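You operate a simulated robot arm through the tools that you are given. There is no shell and no other tool.

You run a simulated two-armed robot. Do the job below in one go: nothing can be reset, and whatever is moved stays where it is left.

JOB
Refill the green hopper to its fill mark from the white tub.
Fine: put the tub back and shut the lid, fingers clear of it; nearly all that you pour lands in the hopper. Set down upright: white tub.

Only the result counts: the job must be done as asked and must still hold three seconds after the hand-in. Knocking over, shifting, dropping, spilling or breaking anything else fails it. Lids that push on must go on centred and level and be pressed home; caps that screw on are set level and turned clockwise until they are tight.

ROBOT AND FRAMES
Two 7-joint arms with two-finger parallel grippers on one trunk that stands fixed in place. Base frame: the origin is at the foot of the trunk, x ahead of it, y to its left, z up; the work surface is at about z = 0.72. Readings come in m, degrees, newtons and seconds.
The left shoulder is at [0.071, 0.156, 1.305], the right one opposite. Payload 3.91 kg a hand.
Tool frame (each hand has its own): the origin (TCP) lies between the finger pads and is the grasp point; the fingertips stand 0.03 m ahead of it; z points along the fingers, y is the line along which they close. The gripper opens to 0.11 m. The fingers are 0.02 m wide and 0.01 m thick; the gripper's body (0.048 by 0.112 m) begins 0.055 m behind the TCP.
Orientation is that of the tool frame in the base frame, as a unit quaternion [w, x, y, z]. With the fingers straight down and closing along the base's y, the tool's x points along the base's -x, its y along +y and its z along -z.

CONTROLS
- The arms move only by the tool arm_command. It takes "left_rows", "right_rows" or both (then of equal length, played together; a hand with none holds still); each is a list of rows, each an object of numbers (a shift or turn left out is 0, a gripper value left out holds the last): "tx", "ty", "tz": the shift along the base's x, y, z in units of 100 mm (1.0 is 100 mm); "ax", "ay", "az": the turn, a rotation vector about the base's x, y, z in units of 90 degrees (1.0 is 90 degrees). In form: [{"tx": .., "ty": .., "tz": .., "ax": .., "ay": .., "az": ..}, ...]. A call has 1 to 20 rows; each row is the pose to reach, as a shift and turn from the pose commanded when the call began. "left_fingers" and "right_fingers" are, for a hand that has rows, the finger opening in m, from 0 to 0.11, set as the call begins (left out, the last holds). A call with a number of a shift or a turn outside -1 to 1 is refused whole. Rows are played at 5 a second. More than 0.05 m and 8.6 degrees between two rows, or a gripper value outside its range, and nothing of the call is played. A pose out of reach is approached as far as the arm can. The call stops where the force on the tool passes 40 N (or 10 N more than at its start, if that is more) or the arm is blocked; 0.2 s more then pass. The fingers move at their own pace (about 0.108 m/s each) and stop on an object; they squeeze with about 43 N. The grip force told is the motor's: it shows also when the fingers shut on nothing. Time passes only in rows, and 0.2 s behind the last, so rows that repeat a pose let the fingers close. The reply holds the time, the measured pose of the TCP, the force on the tool along the base axes, the opening and the grip force, in the units named above and with some noise, with the torque about the TCP (base axes, N m) and any sound that the robot's microphone picked up, and new pictures: "show" is both (left out), scene, wrist or none (wrist: the cameras of the hands that moved).
- Cameras (640 x 400 px; columns grow to the right, rows downward): "scene" is now at [0.1365, -0.0255, 1.5368]; the picture's right is [-0.28, -0.96, 0.00], its down [-0.52, 0.15, -0.84] and it looks along [0.81, -0.23, -0.54] (base axes); focal length 214 px, centre (320, 200). "left" rides on the left gripper at [0.072, -0.017, -0.103] in its tool frame; the picture's right is [0.23, 0.97, 0.00], its down [-0.76, 0.18, -0.62] and it looks along [-0.61, 0.14, 0.78] (tool axes); focal length 222 px, centre (320, 200). "right" rides on the right gripper at [0.072, 0.017, -0.103] in its tool frame; the picture's right is [-0.23, 0.97, 0.00], its down [-0.76, -0.18, -0.62] and it looks along [-0.61, -0.14, 0.78] (tool axes); focal length 222 px, centre (320, 200). There is no depth. A picture from a camera that has moved, and an enlarged one, comes with that camera's place and axes in the base frame and with its lens.
- slide_trunk(by): slides the trunk up (or, below 0, down) by that many m; the arms and the scene camera ride with it, the base frame stays. It gives what a move gives, with no picture.
- head_to(pan, tilt): turns the head with the scene camera to pan (to the left, within 86 degrees either way) and tilt (down, from -29 to 69), counted from straight ahead of the robot. It gives what a move gives, and a new picture of the scene camera.
- close_up(camera, box): a new picture of the part [left, top, right, bottom] of that camera's present view, enlarged. The clock stands still meanwhile.
- finish_job(): hands the job in; it is judged then, once.

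Places have to be worked out from the pictures, the camera data and where the tool is seen. Open the grippers and draw the arms clear of the work before you hand the job in, unless the task says otherwise.

The tools are called after "Request:" as name(argument=value, ...) on one line, values as JSON. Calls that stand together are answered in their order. arm_command: Moves the arms, as the interface text tells. Its arguments: {"type":"object","properties":{"left_rows":{"type":"array","items":{"type":"object","properties":{"tx":{"type":"number"},"ty":{"type":"number"},"tz":{"type":"number"},"ax":{"type":"number"},"ay":{"type":"number"},"az":{"type":"number"}}}},"left_fingers":{"type":"number"},"right_rows":{"type":"array","items":{"type":"object","properties":{"tx":{"type":"number"},"ty":{"type":"number"},"tz":{"type":"number"},"ax":{"type":"number"},"ay":{"type":"number"},"az":{"type":"number"}}}},"right_fingers":{"type":"number"},"show":{"type":"string","enum":["both","scene","wrist","none"]}},"required":[]} The other tools are called the same way: slide_trunk (by) slides the trunk up or down; head_to (pan, tilt) turns the head that bears the scene camera; close_up (camera, box) takes an enlarged picture of a part of a camera's view; finish_job () hands the job in.

At the start:

```text
t: 0.0
left_tcp_pos: [0.629, 0.1207, 1.4524]
left_orientation: [0.0, -0.001, 1.0, 0.0]
left_force: [0.4, 0.4, -0.5]
left_moment: [0.02, -0.03, -0.01]
left_finger_gap: 0.1098
left_finger_force: 0.1
right_tcp_pos: [0.5246, -0.3687, 1.4328]
right_orientation: [0.0, 0.001, 1.0, 0.0]
right_force: [0.1, -0.1, -1.2]
right_moment: [-0.02, 0.02, 0.01]
right_finger_gap: 0.1099
right_finger_force: 0.1
trunk travel left (down, up): [-0.75, 0.19]
head pan, tilt: [-16.1, 32.9]
```

scene: 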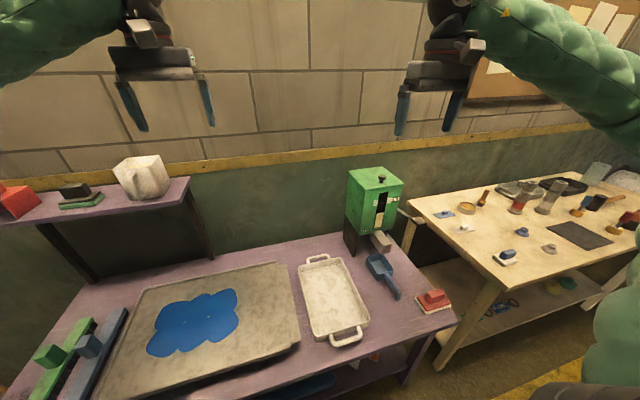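
right: 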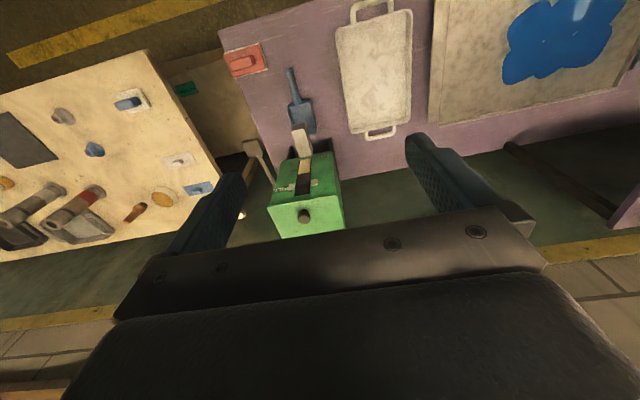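
left: 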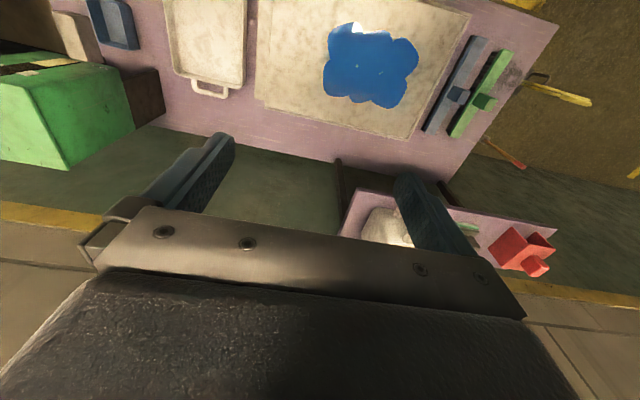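

I start by inspecting the scene: a green hopper stands at the back of the purple table and a white tub is on a shelf to the left. I'll take enlarged pictures of both.

Request:
close_up(camera="scene", box=[320, 150, 460, 260])

Request:
close_up(camera="scene", box=[0, 140, 220, 280])

Request:
close_up(camera="right", box=[220, 90, 380, 250])

Request:
close_up(camera="left", box=[320, 150, 580, 310])

```text
3.64 times, centred on (390, 205) of scene
camera zoom: at [0.1365, -0.0255, 1.5368], right [-0.28, -0.96, 0.0], down [-0.52, 0.15, -0.84], along [0.81, -0.23, -0.54], focal length 780 px, centre (66, 182)
```

zoom: 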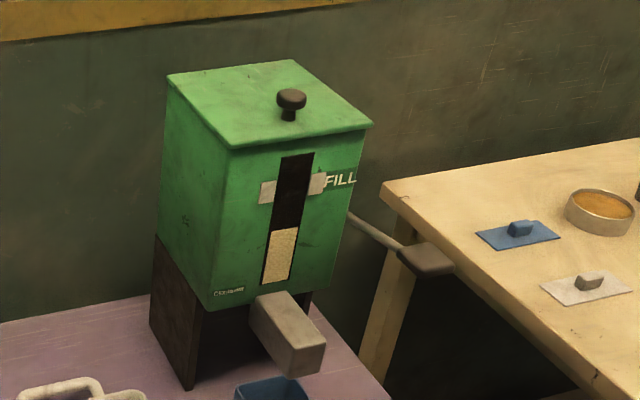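

```text
2.86 times, centred on (110, 210) of scene
camera zoom: at [0.1365, -0.0255, 1.5368], right [-0.28, -0.96, 0.0], down [-0.52, 0.15, -0.84], along [0.81, -0.23, -0.54], focal length 613 px, centre (920, 171)
```

zoom: 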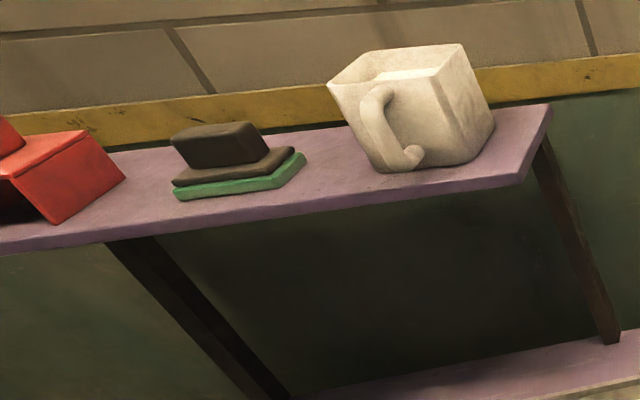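

```text
2.50 times, centred on (300, 170) of right
camera zoom: at [0.4518, -0.3518, 1.5362], right [0.23, 0.97, 0.0], down [0.76, -0.18, 0.62], along [0.61, -0.14, -0.78], focal length 555 px, centre (370, 275)
```

zoom: 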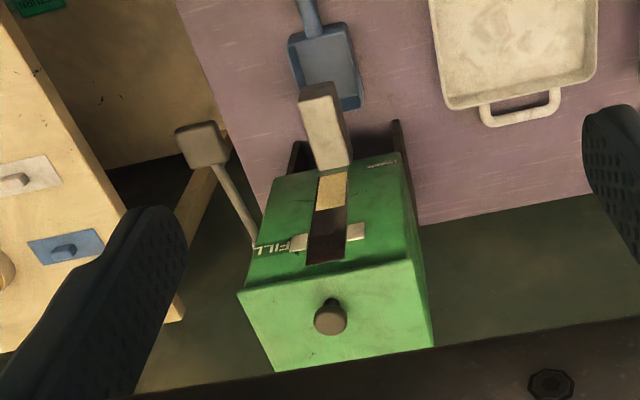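

```text
2.46 times, centred on (450, 230) of left
camera zoom: at [0.5574, 0.1034, 1.5558], right [-0.23, 0.97, 0.0], down [0.76, 0.18, 0.62], along [0.61, 0.14, -0.78], focal length 547 px, centre (0, 126)
```

zoom: 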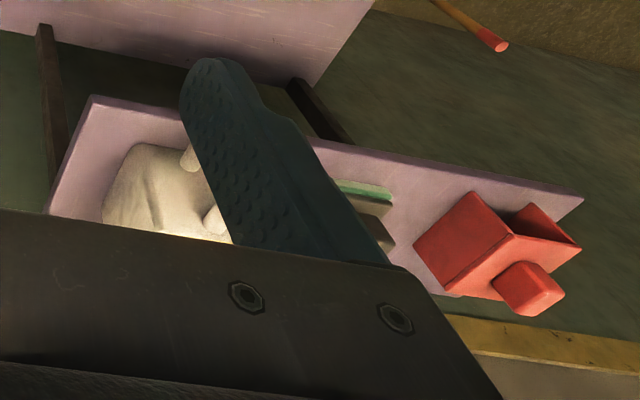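

The knob sits near the front edge of the hopper's lid (about [0.78, -0.46, 1.17]), so the lid is probably hinged at the back. The shelf's right front corner is near [0.82, 0.25, 1.15]. I turn the head to look at the tub more squarely.

Request:
head_to(pan=20, tilt=25)

Request:
close_up(camera="scene", box=[250, 150, 410, 250])

```text
t: 1.0
left_tcp_pos: [0.6296, 0.1205, 1.4514]
left_orientation: [-0.001, -0.002, 1.0, 0.0]
left_force: [-0.5, 0.6, -0.7]
left_moment: [-0.01, 0.01, 0.02]
left_finger_gap: 0.1101
left_finger_force: 0.0
right_tcp_pos: [0.5244, -0.3687, 1.4327]
right_orientation: [0.0, 0.0, 1.0, 0.001]
right_force: [-0.2, 0.6, -0.9]
right_moment: [0.02, 0.01, -0.01]
right_finger_gap: 0.1096
right_finger_force: 0.0
trunk travel left (down, up): [-0.75, 0.19]
head pan, tilt: [20.0, 25.0]
camera scene: at [0.1375, 0.0307, 1.5493], right [0.34, -0.94, 0.0], down [-0.4, -0.14, -0.91], along [0.85, 0.31, -0.42], focal length 214 px, centre (320, 200)
```

scene: 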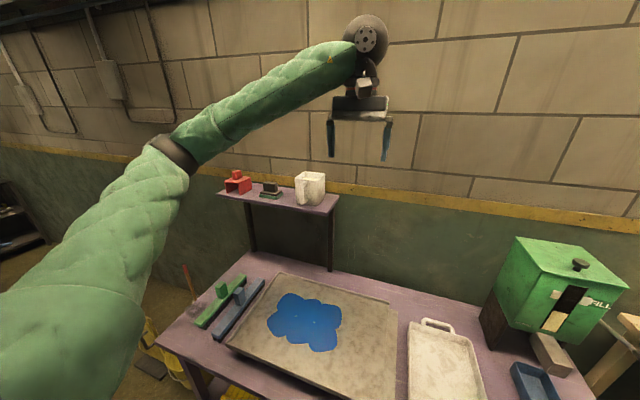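

```text
4.00 times, centred on (330, 200) of scene
camera zoom: at [0.1375, 0.0307, 1.5493], right [0.34, -0.94, 0.0], down [-0.4, -0.14, -0.91], along [0.85, 0.31, -0.42], focal length 858 px, centre (280, 200)
```

zoom: 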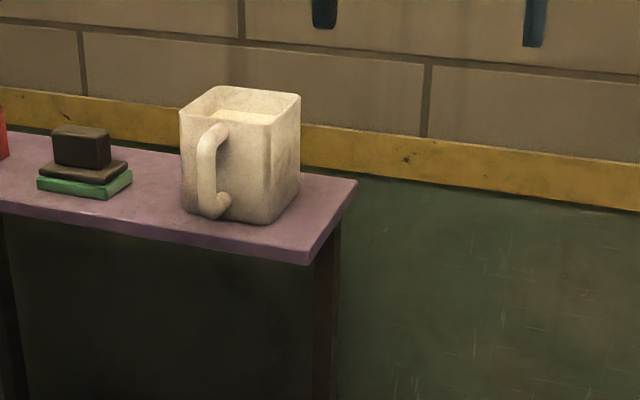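

The tub is like a square mug with its handle facing me; it covers roughly x 0.876–0.97, y 0.31–0.407, z 1.154–1.266. I now look at the hopper more closely, including the rod with a paddle on its right side.

Request:
head_to(pan=-32, tilt=30)

Request:
close_up(camera="scene", box=[270, 150, 410, 260])

Request:
close_up(camera="left", box=[0, 0, 200, 180])

```text
t: 2.2
left_tcp_pos: [0.6299, 0.1201, 1.4525]
left_orientation: [0.0, -0.001, 1.0, 0.001]
left_force: [-0.1, 0.4, -0.2]
left_moment: [0.02, -0.03, -0.03]
left_finger_gap: 0.1098
left_finger_force: 0.0
right_tcp_pos: [0.5247, -0.3684, 1.4327]
right_orientation: [0.0, 0.001, 1.0, 0.001]
right_force: [0.6, 0.6, 0.5]
right_moment: [0.02, 0.0, -0.05]
right_finger_gap: 0.11
right_finger_force: 0.0
trunk travel left (down, up): [-0.75, 0.19]
head pan, tilt: [-32.0, 30.0]
camera scene: at [0.1276, -0.0485, 1.5414], right [-0.53, -0.85, 0.0], down [-0.42, 0.26, -0.87], along [0.73, -0.46, -0.5], focal length 214 px, centre (320, 200)
```

scene: 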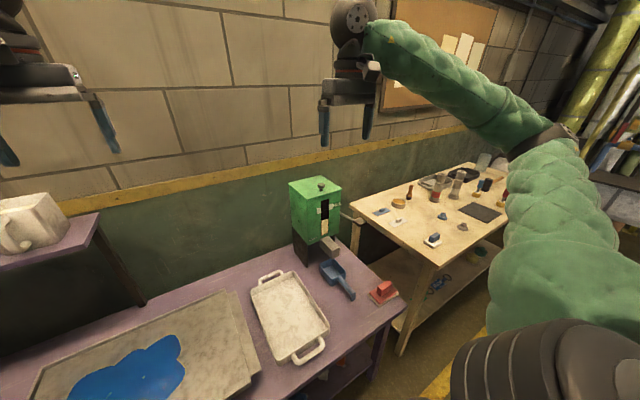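

```text
3.64 times, centred on (340, 205) of scene
camera zoom: at [0.1276, -0.0485, 1.5414], right [-0.53, -0.85, 0.0], down [-0.42, 0.26, -0.87], along [0.73, -0.46, -0.5], focal length 780 px, centre (247, 182)
```

zoom: 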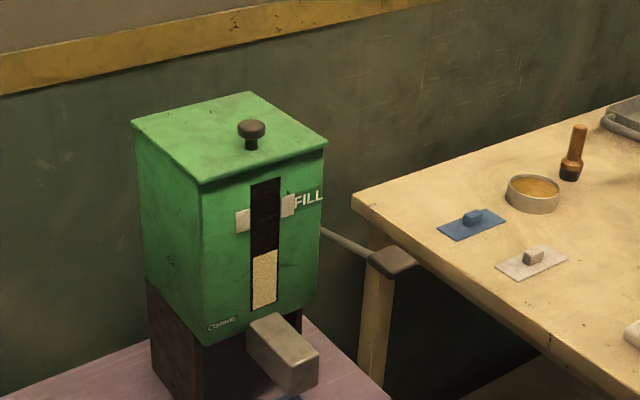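

```text
2.22 times, centred on (100, 90) of left
camera zoom: at [0.5574, 0.1034, 1.5558], right [-0.23, 0.97, 0.0], down [0.76, 0.18, 0.62], along [0.61, 0.14, -0.78], focal length 494 px, centre (809, 444)
```

zoom: 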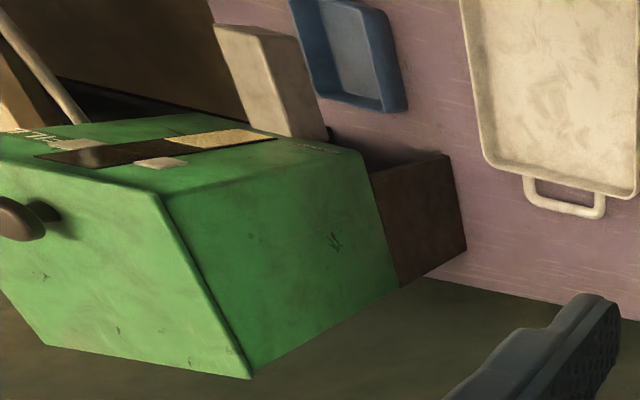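

The lid is a plate at about z 1.124 (x 0.76–0.935, y -0.385 to -0.555), with the knob near [0.793, -0.468] close to the front edge. I bring the right hand above the knob in steps, keeping it high.

Request:
arm_command(right_rows=[{"tx": 0.33, "ty": -0.33, "tz": 0}, {"tx": 0.66, "ty": -0.66, "tz": 0}, {"tx": 1.0, "ty": -1.0, "tz": 0}], right_fingers=0.11, show="none")

Request:
arm_command(right_rows=[{"tx": 0.33, "tz": -0.2}, {"tx": 0.66, "tz": -0.4}, {"tx": 1.0, "tz": -0.6}], show="both")

```text
t: 3.0
left_tcp_pos: [0.6301, 0.1205, 1.4521]
left_orientation: [-0.001, 0.0, 1.0, 0.0]
left_force: [0.2, 0.2, -0.4]
left_moment: [0.02, 0.02, 0.03]
left_finger_gap: 0.1098
left_finger_force: 0.2
right_tcp_pos: [0.6259, -0.4698, 1.4316]
right_orientation: [0.0, 0.001, 1.0, 0.001]
right_force: [-0.1, 0.5, -0.5]
right_moment: [-0.01, 0.02, 0.01]
right_finger_gap: 0.11
right_finger_force: 0.1
trunk travel left (down, up): [-0.75, 0.19]
head pan, tilt: [-32.0, 30.0]
```

```text
t: 3.8
left_tcp_pos: [0.6309, 0.1197, 1.4527]
left_orientation: [-0.001, 0.001, 1.0, 0.0]
left_force: [0.8, 0.2, -0.2]
left_moment: [-0.01, 0.02, 0.02]
left_finger_gap: 0.1101
left_finger_force: 0.1
right_tcp_pos: [0.7253, -0.4677, 1.3731]
right_orientation: [0.0, 0.001, 1.0, 0.001]
right_force: [-0.8, 0.7, -1.2]
right_moment: [0.02, 0.0, 0.01]
right_finger_gap: 0.1099
right_finger_force: 0.1
trunk travel left (down, up): [-0.75, 0.19]
head pan, tilt: [-32.0, 30.0]
camera scene: at [0.1287, -0.0484, 1.5413], right [-0.53, -0.85, 0.0], down [-0.42, 0.27, -0.87], along [0.73, -0.46, -0.5], focal length 214 px, centre (320, 200)
camera right: at [0.6529, -0.4518, 1.4754], right [0.23, 0.97, 0.0], down [0.76, -0.18, 0.62], along [0.61, -0.14, -0.78], focal length 222 px, centre (320, 200)
```

scene: 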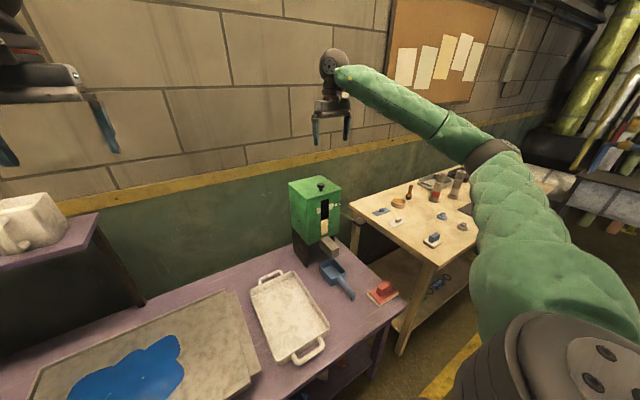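
right: 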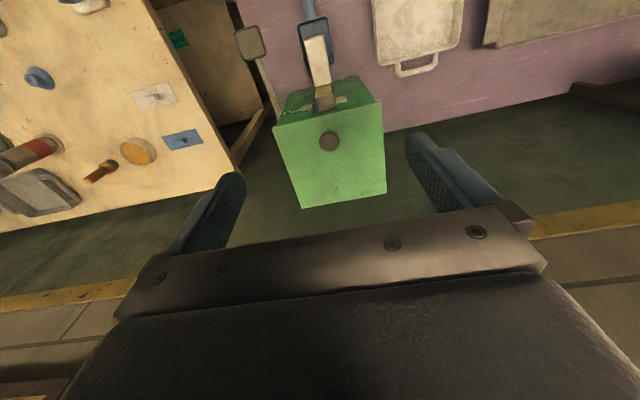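

The knob shows at about [0.79, -0.469] in this view. I'll enlarge the lid to check for hinges before descending.

Request:
close_up(camera="right", box=[220, 20, 420, 220])

```text
2.00 times, centred on (320, 120) of right
camera zoom: at [0.6529, -0.4518, 1.4754], right [0.23, 0.97, 0.0], down [0.76, -0.18, 0.62], along [0.61, -0.14, -0.78], focal length 444 px, centre (320, 360)
```

zoom: 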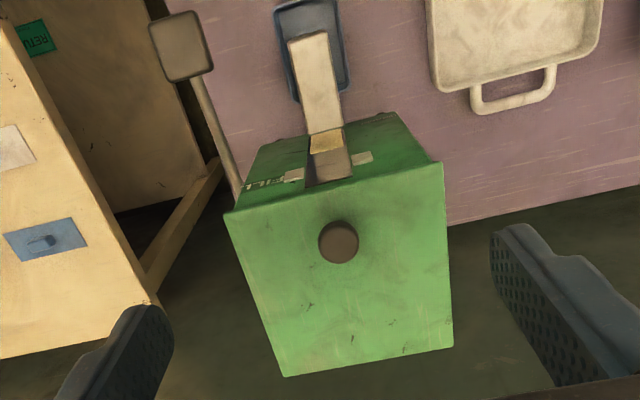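

The lid is one plate with no visible hinge pins, with its knob near the front. I descend over the knob with the fingers open, stopping above the lid plate.

Request:
arm_command(right_rows=[{"tx": 0.33, "tz": -0.3}, {"tx": 0.65, "tz": -0.6}, {"tx": 0.65, "tz": -1.0}], right_fingers=0.07, show="none")

Request:
arm_command(right_rows=[{"tz": -0.4}, {"tz": -0.8}, {"tz": -1.0}, {"tz": -1.0}], show="both")

Request:
close_up(camera="scene", box=[270, 130, 410, 240])

```text
t: 4.6
left_tcp_pos: [0.629, 0.1203, 1.4531]
left_orientation: [0.0, -0.001, 1.0, 0.0]
left_force: [0.1, 0.4, -0.2]
left_moment: [-0.03, -0.02, 0.0]
left_finger_gap: 0.11
left_finger_force: 0.0
right_tcp_pos: [0.7869, -0.4708, 1.2751]
right_orientation: [0.0, 0.001, 1.0, 0.001]
right_force: [0.7, 0.3, 0.6]
right_moment: [0.0, 0.0, 0.03]
right_finger_gap: 0.0701
right_finger_force: 0.1
trunk travel left (down, up): [-0.75, 0.19]
head pan, tilt: [-32.0, 30.0]
```

```text
t: 5.6
left_tcp_pos: [0.6294, 0.1195, 1.4522]
left_orientation: [0.0, -0.001, 1.0, 0.0]
left_force: [-0.2, -0.2, 1.4]
left_moment: [0.03, -0.06, -0.02]
left_finger_gap: 0.1102
left_finger_force: 0.0
right_tcp_pos: [0.7899, -0.4677, 1.1738]
right_orientation: [0.001, 0.001, 1.0, 0.001]
right_force: [-0.1, -0.5, -0.3]
right_moment: [0.01, -0.01, 0.01]
right_finger_gap: 0.0698
right_finger_force: 0.0
trunk travel left (down, up): [-0.75, 0.19]
head pan, tilt: [-32.0, 30.0]
camera scene: at [0.1275, -0.0489, 1.5414], right [-0.53, -0.85, 0.0], down [-0.42, 0.27, -0.87], along [0.73, -0.46, -0.5], focal length 214 px, centre (320, 200)
camera right: at [0.7167, -0.4518, 1.2765], right [0.23, 0.97, 0.0], down [0.76, -0.18, 0.62], along [0.61, -0.14, -0.78], focal length 222 px, centre (320, 200)
```

scene: 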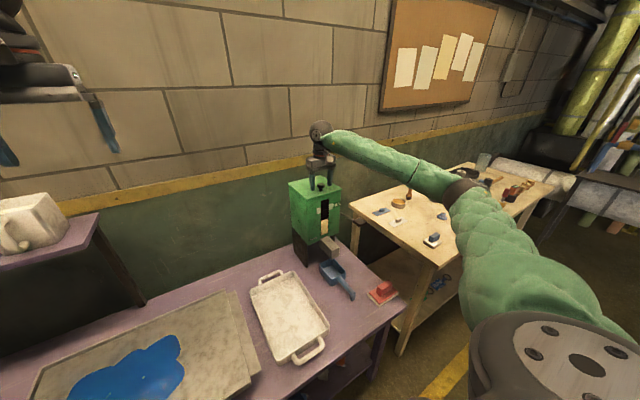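
right: 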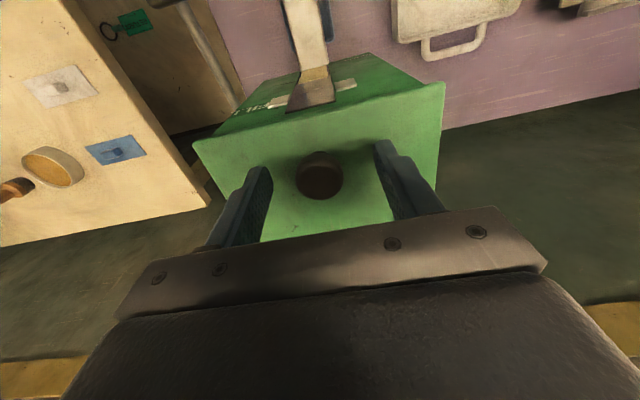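

```text
3.64 times, centred on (340, 185) of scene
camera zoom: at [0.1275, -0.0489, 1.5414], right [-0.53, -0.85, 0.0], down [-0.42, 0.27, -0.87], along [0.73, -0.46, -0.5], focal length 780 px, centre (247, 254)
```

zoom: 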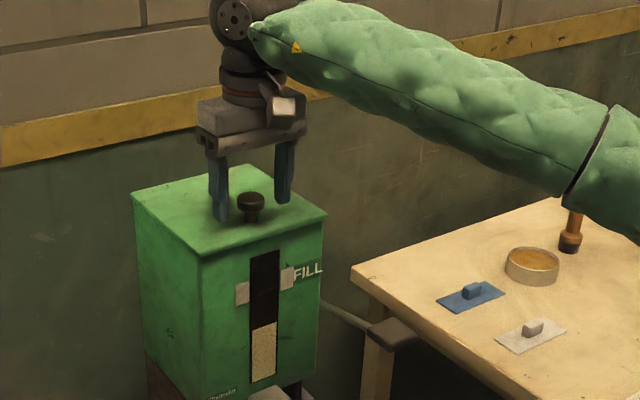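

The knob lies centred between the fingers. I lower another 12 mm and close on it.

Request:
arm_command(right_rows=[{"tz": -0.12}, {"tz": -0.12}], show="none")

Request:
arm_command(right_rows=[{}, {}, {}, {}], right_fingers=0.0, show="wrist")

```text
t: 6.2
left_tcp_pos: [0.6291, 0.1208, 1.4517]
left_orientation: [0.001, 0.0, 1.0, 0.0]
left_force: [0.1, 0.5, -0.4]
left_moment: [0.01, 0.01, 0.01]
left_finger_gap: 0.11
left_finger_force: 0.1
right_tcp_pos: [0.7898, -0.4682, 1.1614]
right_orientation: [0.0, 0.0, 1.0, 0.001]
right_force: [0.7, -0.7, 0.1]
right_moment: [0.03, -0.04, 0.01]
right_finger_gap: 0.0702
right_finger_force: 0.0
trunk travel left (down, up): [-0.75, 0.19]
head pan, tilt: [-32.0, 30.0]
```

```text
t: 7.2
left_tcp_pos: [0.6309, 0.1187, 1.4516]
left_orientation: [0.001, 0.0, 1.0, 0.001]
left_force: [0.2, -0.7, 0.0]
left_moment: [-0.04, 0.04, 0.0]
left_finger_gap: 0.1096
left_finger_force: 0.0
right_tcp_pos: [0.7903, -0.4698, 1.1606]
right_orientation: [0.0, 0.002, 1.0, 0.001]
right_force: [2.9, -10.7, 3.4]
right_moment: [-0.2, -0.05, -0.12]
right_finger_gap: 0.0313
right_finger_force: 45.0
trunk travel left (down, up): [-0.75, 0.19]
head pan, tilt: [-32.0, 30.0]
camera right: at [0.717, -0.4533, 1.2648], right [0.23, 0.97, 0.0], down [0.76, -0.18, 0.62], along [0.61, -0.14, -0.78], focal length 222 px, centre (320, 200)
```

right: 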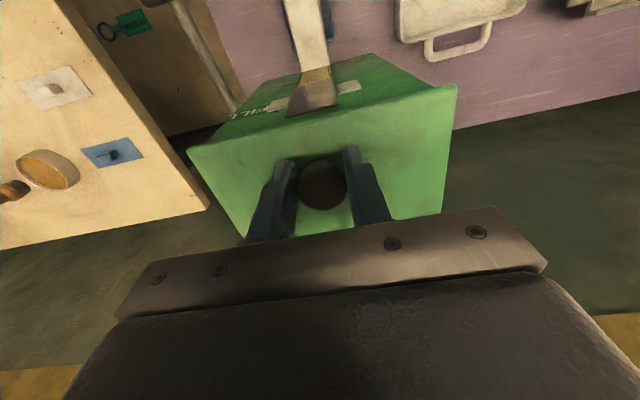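

The knob is gripped (0.031 m wide) with a small sideways load, so I ease 2 mm toward -y. I then lift along an arc about a rear hinge by roughly 15° to test how the lid moves.

Request:
arm_command(right_rows=[{"ty": -0.02}, {"tx": 0.03, "ty": -0.02, "tz": 0.12}, {"tx": 0.08, "ty": -0.02, "tz": 0.24}, {"tx": 0.153, "ty": -0.02, "tz": 0.362}], show="both")

Request:
close_up(camera="scene", box=[270, 130, 410, 240])

```text
t: 8.2
left_tcp_pos: [0.6281, 0.1212, 1.4543]
left_orientation: [0.0, 0.0, 1.0, -0.001]
left_force: [-0.5, -0.6, 0.7]
left_moment: [-0.05, 0.02, 0.03]
left_finger_gap: 0.1101
left_finger_force: 0.0
right_tcp_pos: [0.8027, -0.4706, 1.1989]
right_orientation: [0.0, 0.001, 1.0, 0.001]
right_force: [-16.8, 6.4, -4.6]
right_moment: [0.23, 1.43, 0.15]
right_finger_gap: 0.0316
right_finger_force: 44.9
trunk travel left (down, up): [-0.75, 0.19]
head pan, tilt: [-32.0, 30.0]
camera scene: at [0.1262, -0.0475, 1.5416], right [-0.53, -0.85, 0.0], down [-0.42, 0.26, -0.87], along [0.73, -0.46, -0.5], focal length 214 px, centre (320, 200)
camera right: at [0.7306, -0.4534, 1.3025], right [0.23, 0.97, 0.0], down [0.76, -0.18, 0.62], along [0.61, -0.14, -0.78], focal length 222 px, centre (320, 200)
```

scene: 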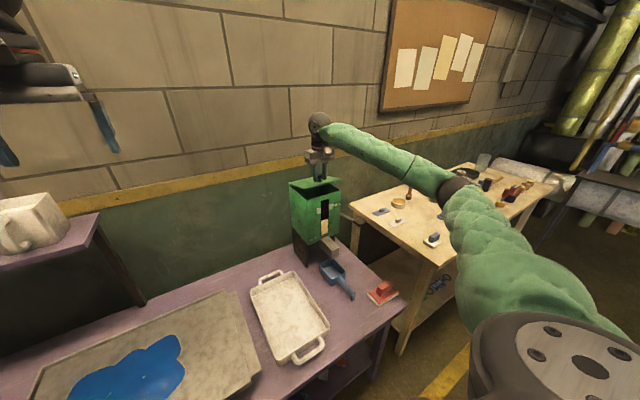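
right: 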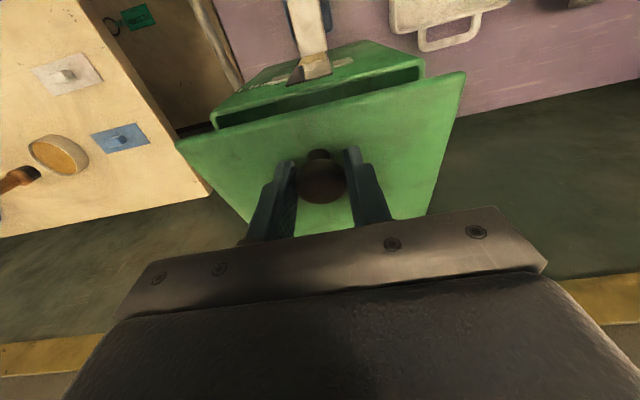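

```text
3.64 times, centred on (340, 185) of scene
camera zoom: at [0.1262, -0.0475, 1.5416], right [-0.53, -0.85, 0.0], down [-0.42, 0.26, -0.87], along [0.73, -0.46, -0.5], focal length 780 px, centre (247, 254)
```

zoom: 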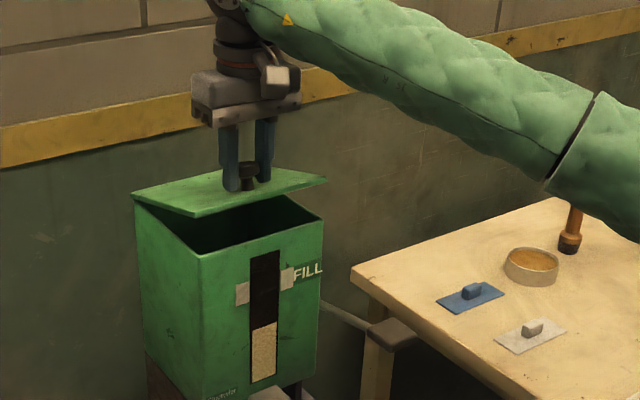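

The lid is hinged at the back and opened about 15°, exposing a dark hopper with space; the lever did not move. The load is moderate, so I continue the arc to about 45°, letting the knob pivot in the fingers.

Request:
arm_command(right_rows=[{"tx": 0.08, "tz": 0.152}, {"tx": 0.21, "tz": 0.31}, {"tx": 0.37, "tz": 0.446}, {"tx": 0.525, "tz": 0.546}], show="both")

Request:
close_up(camera="scene", box=[270, 130, 410, 240])

```text
t: 9.2
left_tcp_pos: [0.627, 0.1214, 1.4539]
left_orientation: [0.001, 0.0, 1.0, -0.001]
left_force: [0.5, -0.1, -1.0]
left_moment: [-0.03, 0.01, -0.03]
left_finger_gap: 0.1102
left_finger_force: 0.0
right_tcp_pos: [0.8554, -0.4699, 1.2555]
right_orientation: [0.002, 0.001, 1.0, 0.0]
right_force: [-15.6, 5.2, 7.6]
right_moment: [0.08, 1.42, -0.07]
right_finger_gap: 0.0313
right_finger_force: 45.3
trunk travel left (down, up): [-0.75, 0.19]
head pan, tilt: [-32.0, 30.0]
camera scene: at [0.1252, -0.0469, 1.5418], right [-0.53, -0.85, 0.0], down [-0.42, 0.26, -0.87], along [0.73, -0.46, -0.5], focal length 214 px, centre (320, 200)
camera right: at [0.7815, -0.4532, 1.3586], right [0.23, 0.97, 0.0], down [0.76, -0.18, 0.62], along [0.61, -0.14, -0.78], focal length 222 px, centre (320, 200)
```

scene: 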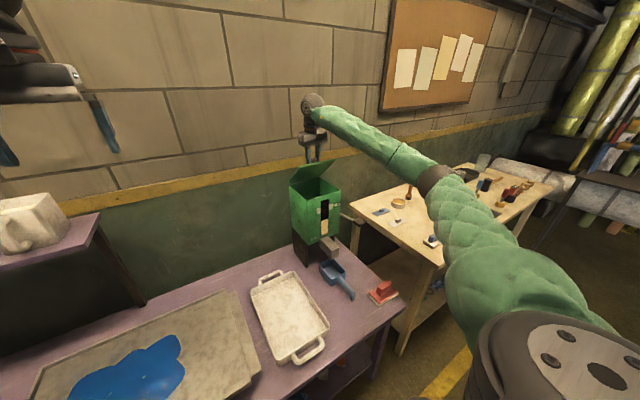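
right: 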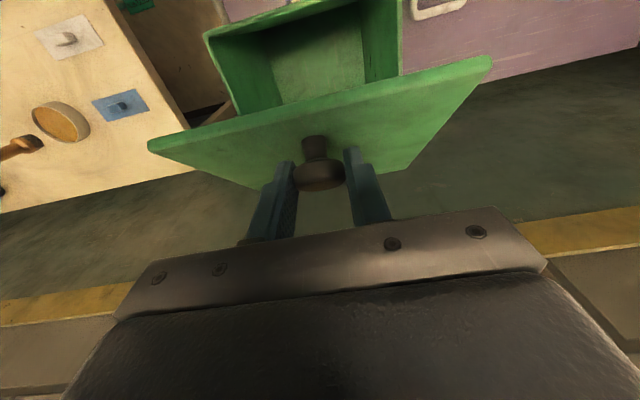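

```text
3.64 times, centred on (340, 185) of scene
camera zoom: at [0.1252, -0.0469, 1.5418], right [-0.53, -0.85, 0.0], down [-0.42, 0.26, -0.87], along [0.73, -0.46, -0.5], focal length 780 px, centre (247, 254)
```

zoom: 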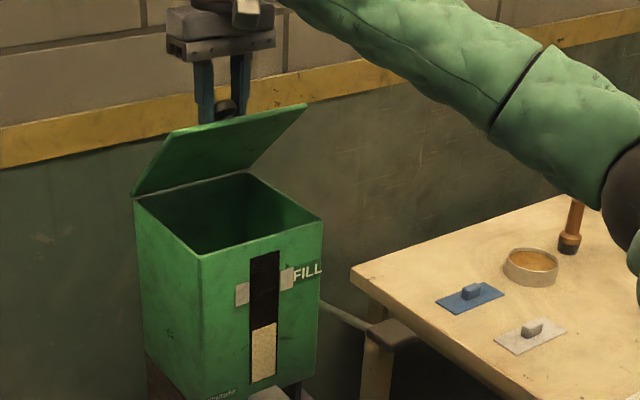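

The lid is now at roughly 45° and follows well. I continue to about 70°, checking reach.

Request:
arm_command(right_rows=[{"tx": 0.2, "tz": 0.1}, {"tx": 0.4, "tz": 0.155}, {"tx": 0.6, "tz": 0.18}, {"tx": 0.7, "tz": 0.185}], show="both")

Request:
close_up(camera="scene", box=[270, 130, 410, 240])

```text
t: 10.2
left_tcp_pos: [0.6262, 0.1217, 1.4556]
left_orientation: [0.002, 0.0, 1.0, 0.0]
left_force: [0.6, 0.2, 0.4]
left_moment: [0.01, 0.04, -0.01]
left_finger_gap: 0.1098
left_finger_force: 0.1
right_tcp_pos: [0.9232, -0.4696, 1.2759]
right_orientation: [0.003, 0.0, 1.0, 0.0]
right_force: [-10.2, -1.6, 33.7]
right_moment: [0.04, 0.95, -0.02]
right_finger_gap: 0.0313
right_finger_force: 45.0
trunk travel left (down, up): [-0.75, 0.19]
head pan, tilt: [-32.0, 30.0]
camera scene: at [0.1228, -0.047, 1.5422], right [-0.53, -0.85, 0.0], down [-0.42, 0.26, -0.87], along [0.74, -0.46, -0.5], focal length 214 px, centre (320, 200)
camera right: at [0.8499, -0.4533, 1.3783], right [0.23, 0.97, 0.0], down [0.76, -0.18, 0.63], along [0.61, -0.14, -0.78], focal length 222 px, centre (320, 200)
```

scene: 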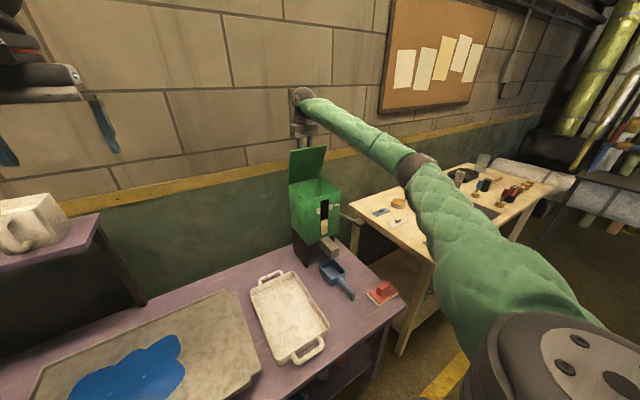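
right: 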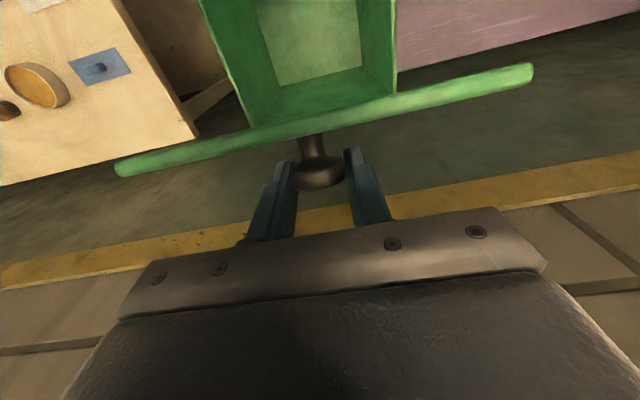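

```text
3.64 times, centred on (340, 185) of scene
camera zoom: at [0.1228, -0.047, 1.5422], right [-0.53, -0.85, 0.0], down [-0.42, 0.26, -0.87], along [0.74, -0.46, -0.5], focal length 780 px, centre (247, 254)
```

zoom: 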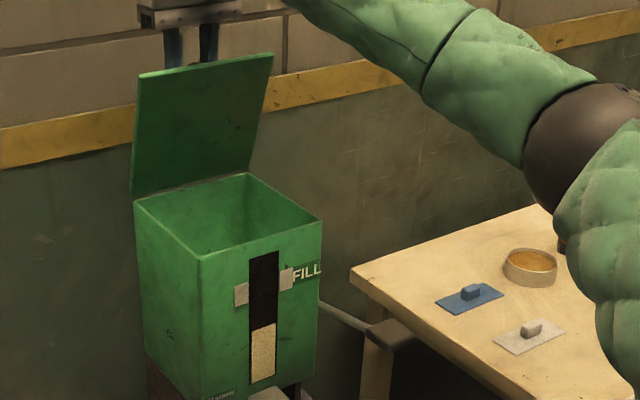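

The lid is near 80° and the upward load shows my path is slightly low (hinge nearer [0.928, 1.136]). I raise a few millimetres and carry on past vertical to about 100°.

Request:
arm_command(right_rows=[{"tz": 0.06}, {"tx": 0.15, "tz": 0.05}, {"tx": 0.29, "tz": 0.036}, {"tx": 0.42, "tz": 0.01}, {"tx": 0.53, "tz": -0.03}], show="both")

Request:
close_up(camera="scene", box=[250, 110, 410, 240])

```text
t: 11.4
left_tcp_pos: [0.6274, 0.1223, 1.4527]
left_orientation: [0.001, 0.0, 1.0, -0.001]
left_force: [0.0, 0.0, 0.3]
left_moment: [0.0, -0.02, 0.02]
left_finger_gap: 0.1099
left_finger_force: 0.1
right_tcp_pos: [0.9786, -0.4695, 1.27]
right_orientation: [0.002, 0.001, 1.0, 0.001]
right_force: [-1.0, -6.6, 26.2]
right_moment: [-0.09, 1.14, 0.11]
right_finger_gap: 0.0292
right_finger_force: 44.8
trunk travel left (down, up): [-0.75, 0.19]
head pan, tilt: [-32.0, 30.0]
camera scene: at [0.1254, -0.0477, 1.5418], right [-0.53, -0.85, 0.0], down [-0.42, 0.26, -0.87], along [0.73, -0.46, -0.5], focal length 214 px, centre (320, 200)
camera right: at [0.9049, -0.4533, 1.3728], right [0.23, 0.97, 0.0], down [0.76, -0.18, 0.63], along [0.61, -0.14, -0.78], focal length 222 px, centre (320, 200)
```

scene: 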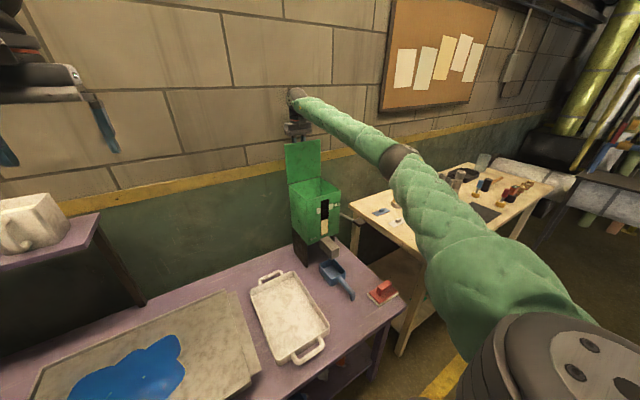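
right: 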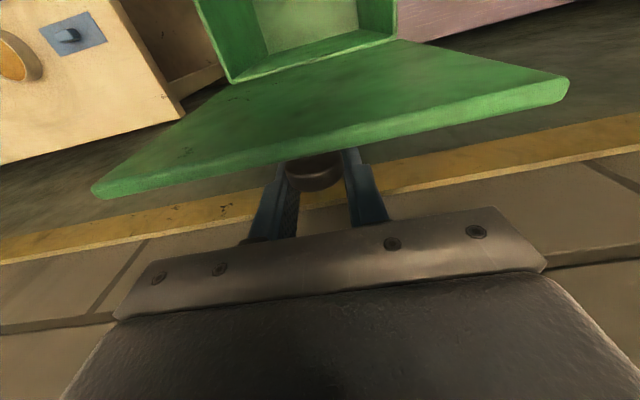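

```text
3.08 times, centred on (330, 175) of scene
camera zoom: at [0.1254, -0.0477, 1.5418], right [-0.53, -0.85, 0.0], down [-0.42, 0.26, -0.87], along [0.73, -0.46, -0.5], focal length 660 px, centre (289, 277)
```

zoom: 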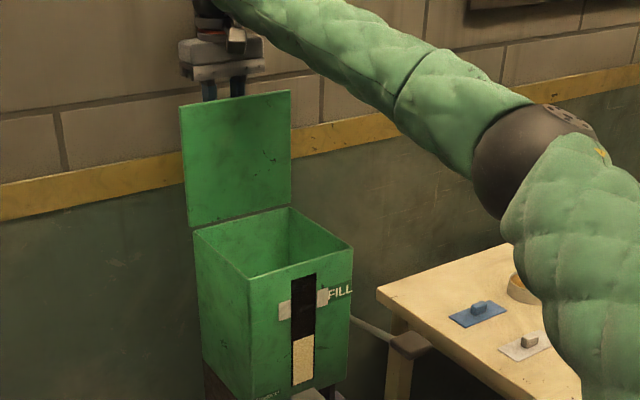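

The lid is about 100° open. I ease off the vertical load and push a little farther back to see whether it meets a stop.

Request:
arm_command(right_rows=[{"tz": 0.05}, {"tx": 0.1, "tz": 0.03}, {"tx": 0.2, "tz": -0.01}], show="wrist")

Request:
close_up(camera="scene", box=[250, 110, 410, 240])

```text
t: 12.2
left_tcp_pos: [0.6296, 0.1214, 1.4532]
left_orientation: [0.0, -0.001, 1.0, 0.0]
left_force: [0.0, 0.3, 0.9]
left_moment: [-0.02, 0.06, 0.0]
left_finger_gap: 0.1101
left_finger_force: 0.1
right_tcp_pos: [1.0009, -0.469, 1.2668]
right_orientation: [0.001, 0.001, 1.0, 0.0]
right_force: [0.3, 0.4, 0.5]
right_moment: [-0.03, 0.03, 0.0]
right_finger_gap: 0.0002
right_finger_force: 38.2
trunk travel left (down, up): [-0.75, 0.19]
head pan, tilt: [-32.0, 30.0]
camera right: at [0.9276, -0.4527, 1.3698], right [0.23, 0.97, 0.0], down [0.76, -0.18, 0.62], along [0.61, -0.14, -0.78], focal length 222 px, centre (320, 200)
```

right: 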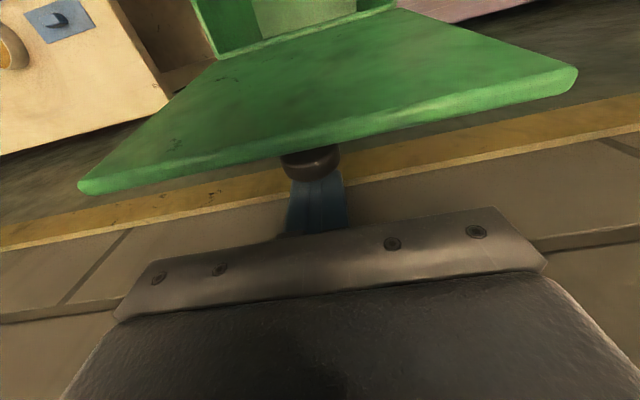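

```text
3.08 times, centred on (330, 175) of scene
camera zoom: at [0.1282, -0.0486, 1.5413], right [-0.53, -0.85, 0.0], down [-0.42, 0.27, -0.87], along [0.73, -0.46, -0.5], focal length 660 px, centre (289, 277)
```

zoom: 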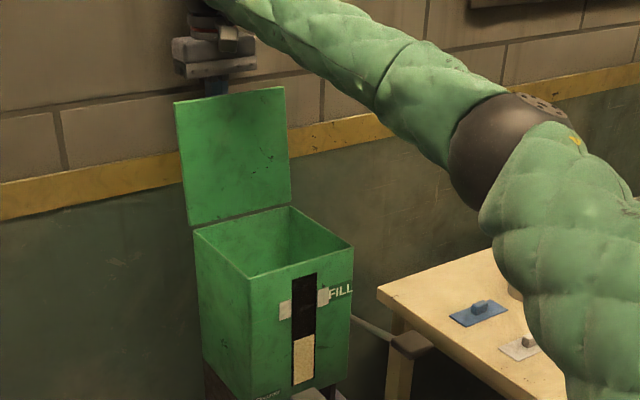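

The fingers slipped off the knob and the lid is standing open past vertical with no load on the hand. I raise the right hand straight up and watch whether the lid stays open by itself.

Request:
arm_command(right_rows=[{"tz": 0.3}, {"tz": 0.6}, {"tz": 1.0}, {"tz": 1.0}], show="both")

Request:
close_up(camera="scene", box=[250, 110, 410, 240])

```text
t: 13.2
left_tcp_pos: [0.629, 0.1197, 1.4517]
left_orientation: [0.0, 0.0, 1.0, -0.001]
left_force: [0.1, -0.7, 1.1]
left_moment: [0.01, 0.01, -0.02]
left_finger_gap: 0.1099
left_finger_force: 0.1
right_tcp_pos: [1.0002, -0.4714, 1.3657]
right_orientation: [-0.002, 0.001, 1.0, 0.0]
right_force: [0.7, -0.5, -1.0]
right_moment: [0.02, 0.03, 0.01]
right_finger_gap: 0.0
right_finger_force: 37.9
trunk travel left (down, up): [-0.75, 0.19]
head pan, tilt: [-32.0, 30.0]
camera scene: at [0.1281, -0.0491, 1.5413], right [-0.53, -0.85, 0.0], down [-0.42, 0.27, -0.87], along [0.73, -0.46, -0.5], focal length 214 px, centre (320, 200)
camera right: at [0.9275, -0.4555, 1.4688], right [0.23, 0.97, 0.0], down [0.76, -0.18, 0.62], along [0.61, -0.14, -0.78], focal length 222 px, centre (320, 200)
```

scene: 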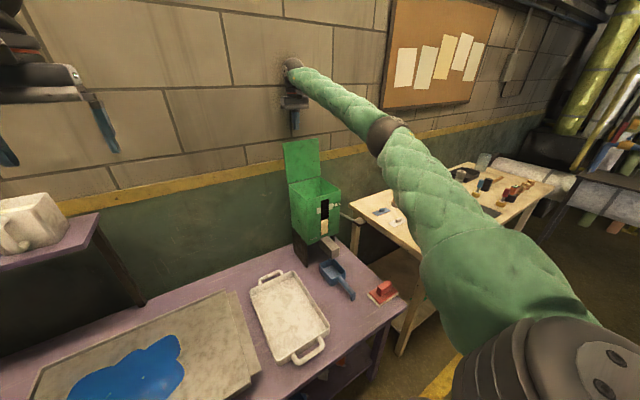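
right: 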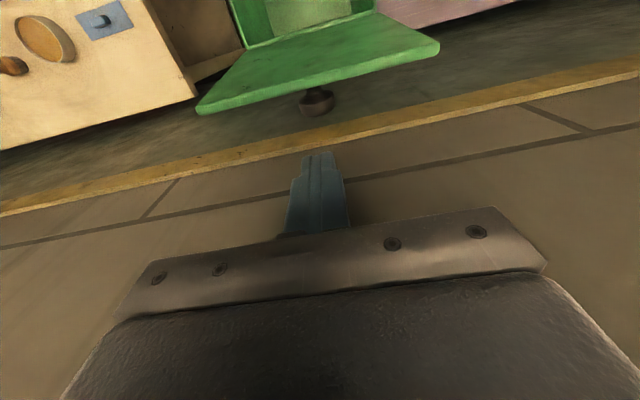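

```text
3.08 times, centred on (330, 175) of scene
camera zoom: at [0.1281, -0.0491, 1.5413], right [-0.53, -0.85, 0.0], down [-0.42, 0.27, -0.87], along [0.73, -0.46, -0.5], focal length 660 px, centre (289, 277)
```

zoom: 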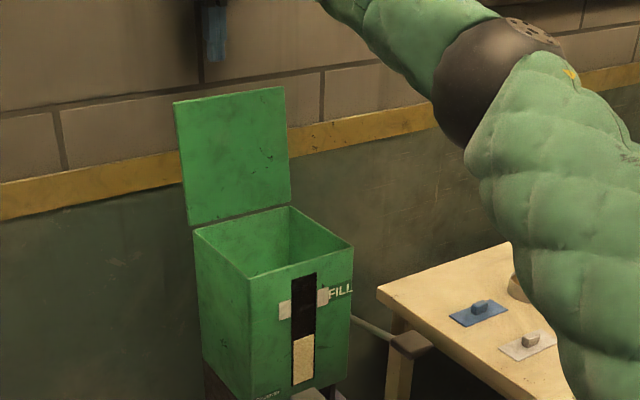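

The lid stands open by itself at roughly 103°, and the gauge shows tan material well below the FILL tabs. I now back the right hand out over the top and park it to the right, clear of the work.

Request:
arm_command(right_rows=[{"tz": 0.3}, {"tz": 0.6}, {"tx": -0.3, "tz": 0.8}, {"tx": -0.65, "tz": 0.8}, {"tx": -1.0, "tz": 0.8}], show="none")

Request:
arm_command(right_rows=[{"tx": -0.35}, {"tx": -0.7}, {"tx": -1.0}], show="none")

Request:
arm_command(right_rows=[{"tx": -0.35}, {"tx": -0.7, "ty": -0.15}, {"tx": -1.0, "ty": -0.4}], show="none")

Request:
arm_command(right_rows=[{"tx": -0.35, "ty": -0.3}, {"tx": -0.7, "ty": -0.6}, {"tx": -1.0, "ty": -0.9}], show="both")

```text
t: 14.4
left_tcp_pos: [0.6275, 0.1208, 1.4524]
left_orientation: [0.0, -0.002, 1.0, -0.001]
left_force: [0.0, -0.4, 0.0]
left_moment: [-0.02, -0.03, 0.02]
left_finger_gap: 0.1102
left_finger_force: 0.1
right_tcp_pos: [0.9019, -0.4694, 1.4472]
right_orientation: [0.0, 0.001, 1.0, 0.001]
right_force: [0.4, -0.4, 0.0]
right_moment: [-0.01, 0.0, -0.01]
right_finger_gap: 0.0
right_finger_force: 37.8
trunk travel left (down, up): [-0.75, 0.19]
head pan, tilt: [-32.0, 30.0]
```

```text
t: 15.2
left_tcp_pos: [0.6283, 0.1205, 1.4523]
left_orientation: [0.0, -0.001, 1.0, 0.0]
left_force: [0.0, -0.2, -0.2]
left_moment: [0.0, -0.07, -0.02]
left_finger_gap: 0.11
left_finger_force: 0.1
right_tcp_pos: [0.7994, -0.4696, 1.4457]
right_orientation: [0.0, 0.0, 1.0, 0.001]
right_force: [-0.7, 0.2, 0.6]
right_moment: [0.0, 0.0, -0.01]
right_finger_gap: 0.0001
right_finger_force: 37.8
trunk travel left (down, up): [-0.75, 0.19]
head pan, tilt: [-32.0, 30.0]
```

```text
t: 16.0
left_tcp_pos: [0.6271, 0.1191, 1.4526]
left_orientation: [0.0, -0.002, 1.0, 0.0]
left_force: [0.6, 0.2, 0.8]
left_moment: [0.01, -0.06, 0.01]
left_finger_gap: 0.1096
left_finger_force: 0.1
right_tcp_pos: [0.6982, -0.5111, 1.4468]
right_orientation: [0.0, 0.0, 1.0, 0.002]
right_force: [-0.2, -0.1, 0.5]
right_moment: [0.04, -0.01, 0.0]
right_finger_gap: 0.0
right_finger_force: 37.5
trunk travel left (down, up): [-0.75, 0.19]
head pan, tilt: [-32.0, 30.0]
```

```text
t: 16.8
left_tcp_pos: [0.6285, 0.1218, 1.4521]
left_orientation: [0.0, -0.001, 1.0, 0.0]
left_force: [0.1, -0.2, 0.0]
left_moment: [-0.02, 0.0, -0.01]
left_finger_gap: 0.1101
left_finger_force: 0.0
right_tcp_pos: [0.5993, -0.6001, 1.4433]
right_orientation: [0.0, 0.0, 1.0, 0.001]
right_force: [-0.7, -0.3, 0.1]
right_moment: [-0.02, 0.02, 0.02]
right_finger_gap: 0.0002
right_finger_force: 37.6
trunk travel left (down, up): [-0.75, 0.19]
head pan, tilt: [-32.0, 30.0]
camera scene: at [0.1271, -0.0487, 1.5414], right [-0.53, -0.85, 0.0], down [-0.42, 0.26, -0.87], along [0.74, -0.46, -0.5], focal length 214 px, centre (320, 200)
camera right: at [0.5262, -0.5834, 1.547], right [0.23, 0.97, 0.0], down [0.76, -0.18, 0.62], along [0.61, -0.14, -0.78], focal length 222 px, centre (320, 200)
```

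scene: 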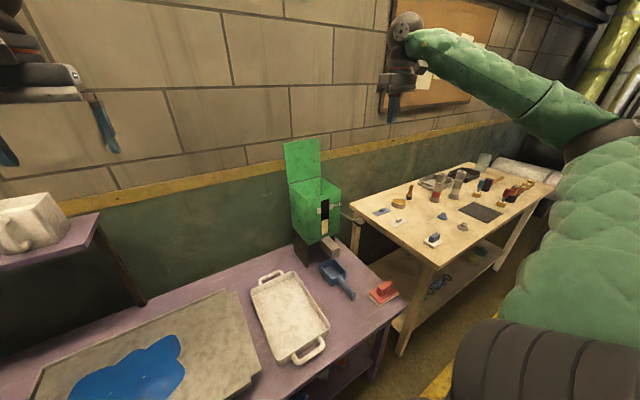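
right: 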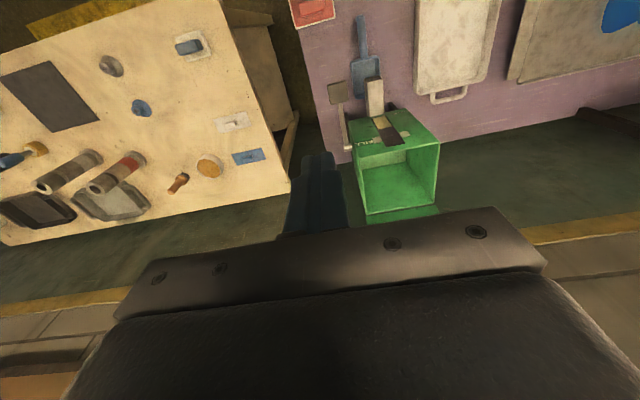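

The right hand is parked clear and its camera sees down into the hopper. I take a close-up inside and then turn the head back to the tub.

Request:
close_up(camera="right", box=[310, 60, 470, 220])

Request:
head_to(pan=20, tilt=25)

```text
2.50 times, centred on (390, 140) of right
camera zoom: at [0.5262, -0.5834, 1.547], right [0.23, 0.97, 0.0], down [0.76, -0.18, 0.62], along [0.61, -0.14, -0.78], focal length 555 px, centre (145, 350)
```

zoom: 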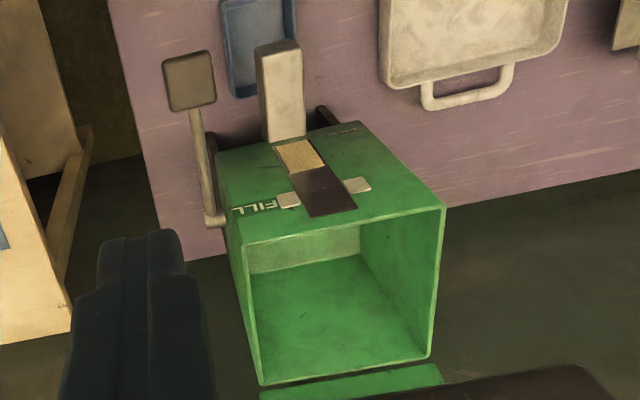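

```text
t: 18.0
left_tcp_pos: [0.6289, 0.1201, 1.4526]
left_orientation: [0.0, -0.001, 1.0, 0.0]
left_force: [0.0, -0.4, -0.3]
left_moment: [0.02, 0.0, 0.03]
left_finger_gap: 0.1099
left_finger_force: 0.1
right_tcp_pos: [0.5989, -0.6003, 1.4443]
right_orientation: [-0.001, 0.001, 1.0, 0.001]
right_force: [-0.2, 0.5, -0.8]
right_moment: [-0.01, -0.03, 0.01]
right_finger_gap: 0.0
right_finger_force: 38.2
trunk travel left (down, up): [-0.75, 0.19]
head pan, tilt: [20.0, 25.0]
camera scene: at [0.1374, 0.0307, 1.5494], right [0.34, -0.94, 0.0], down [-0.4, -0.14, -0.91], along [0.85, 0.31, -0.42], focal length 214 px, centre (320, 200)
```

scene: 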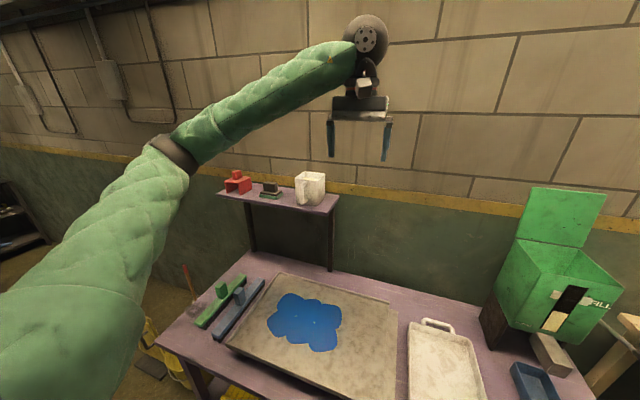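

The hopper mouth spans about x 0.768–0.932, y -0.555 to -0.388 at z 1.12. Next I pitch the left hand from pointing down to nearly horizontal (fingers forward, 10° below level) while drifting toward the tub, staying well in front of the shelf.

Request:
arm_command(left_rows=[{"ay": -0.0889, "ty": 0.1, "tz": -0.1}, {"ay": -0.1778, "ty": 0.2, "tz": -0.2}, {"ay": -0.2667, "ty": 0.3, "tz": -0.3}, {"ay": -0.3556, "ty": 0.4, "tz": -0.4}, {"ay": -0.4444, "ty": 0.5, "tz": -0.5}, {"ay": -0.5333, "ty": 0.6, "tz": -0.6}, {"ay": -0.6222, "ty": 0.7, "tz": -0.7}, {"ay": -0.7111, "ty": 0.8, "tz": -0.8}, {"ay": -0.8, "ty": 0.9, "tz": -0.9}, {"ay": -0.8889, "ty": 1.0, "tz": -1.0}], left_fingers=0.11, show="both")

```text
t: 20.2
left_tcp_pos: [0.6428, 0.2197, 1.3546]
left_orientation: [0.643, -0.001, 0.766, 0.0]
left_force: [0.4, 0.4, 0.0]
left_moment: [0.0, -0.02, -0.02]
left_finger_gap: 0.11
left_finger_force: 0.1
left hand out of reach, approached as far as the arm can: row 10
right_tcp_pos: [0.5994, -0.5992, 1.4446]
right_orientation: [0.0, 0.001, 1.0, 0.0]
right_force: [0.1, -1.2, 0.4]
right_moment: [0.01, 0.0, -0.02]
right_finger_gap: 0.0
right_finger_force: 37.8
trunk travel left (down, up): [-0.75, 0.19]
head pan, tilt: [20.0, 25.0]
camera scene: at [0.1376, 0.0317, 1.5494], right [0.34, -0.94, 0.0], down [-0.4, -0.14, -0.91], along [0.85, 0.31, -0.42], focal length 214 px, centre (320, 200)
camera left: at [0.5295, 0.2029, 1.3014], right [-0.04, 0.97, -0.23], down [-0.48, 0.18, 0.86], along [0.88, 0.14, 0.46], focal length 222 px, centre (320, 200)
```

scene: 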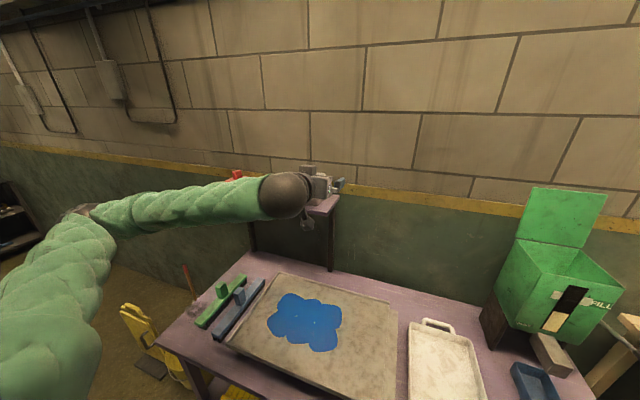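
left: 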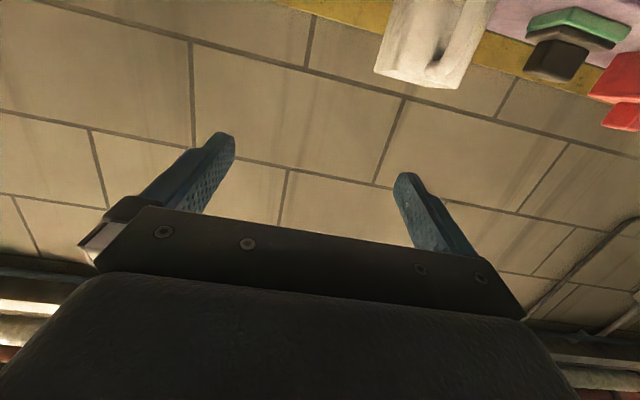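

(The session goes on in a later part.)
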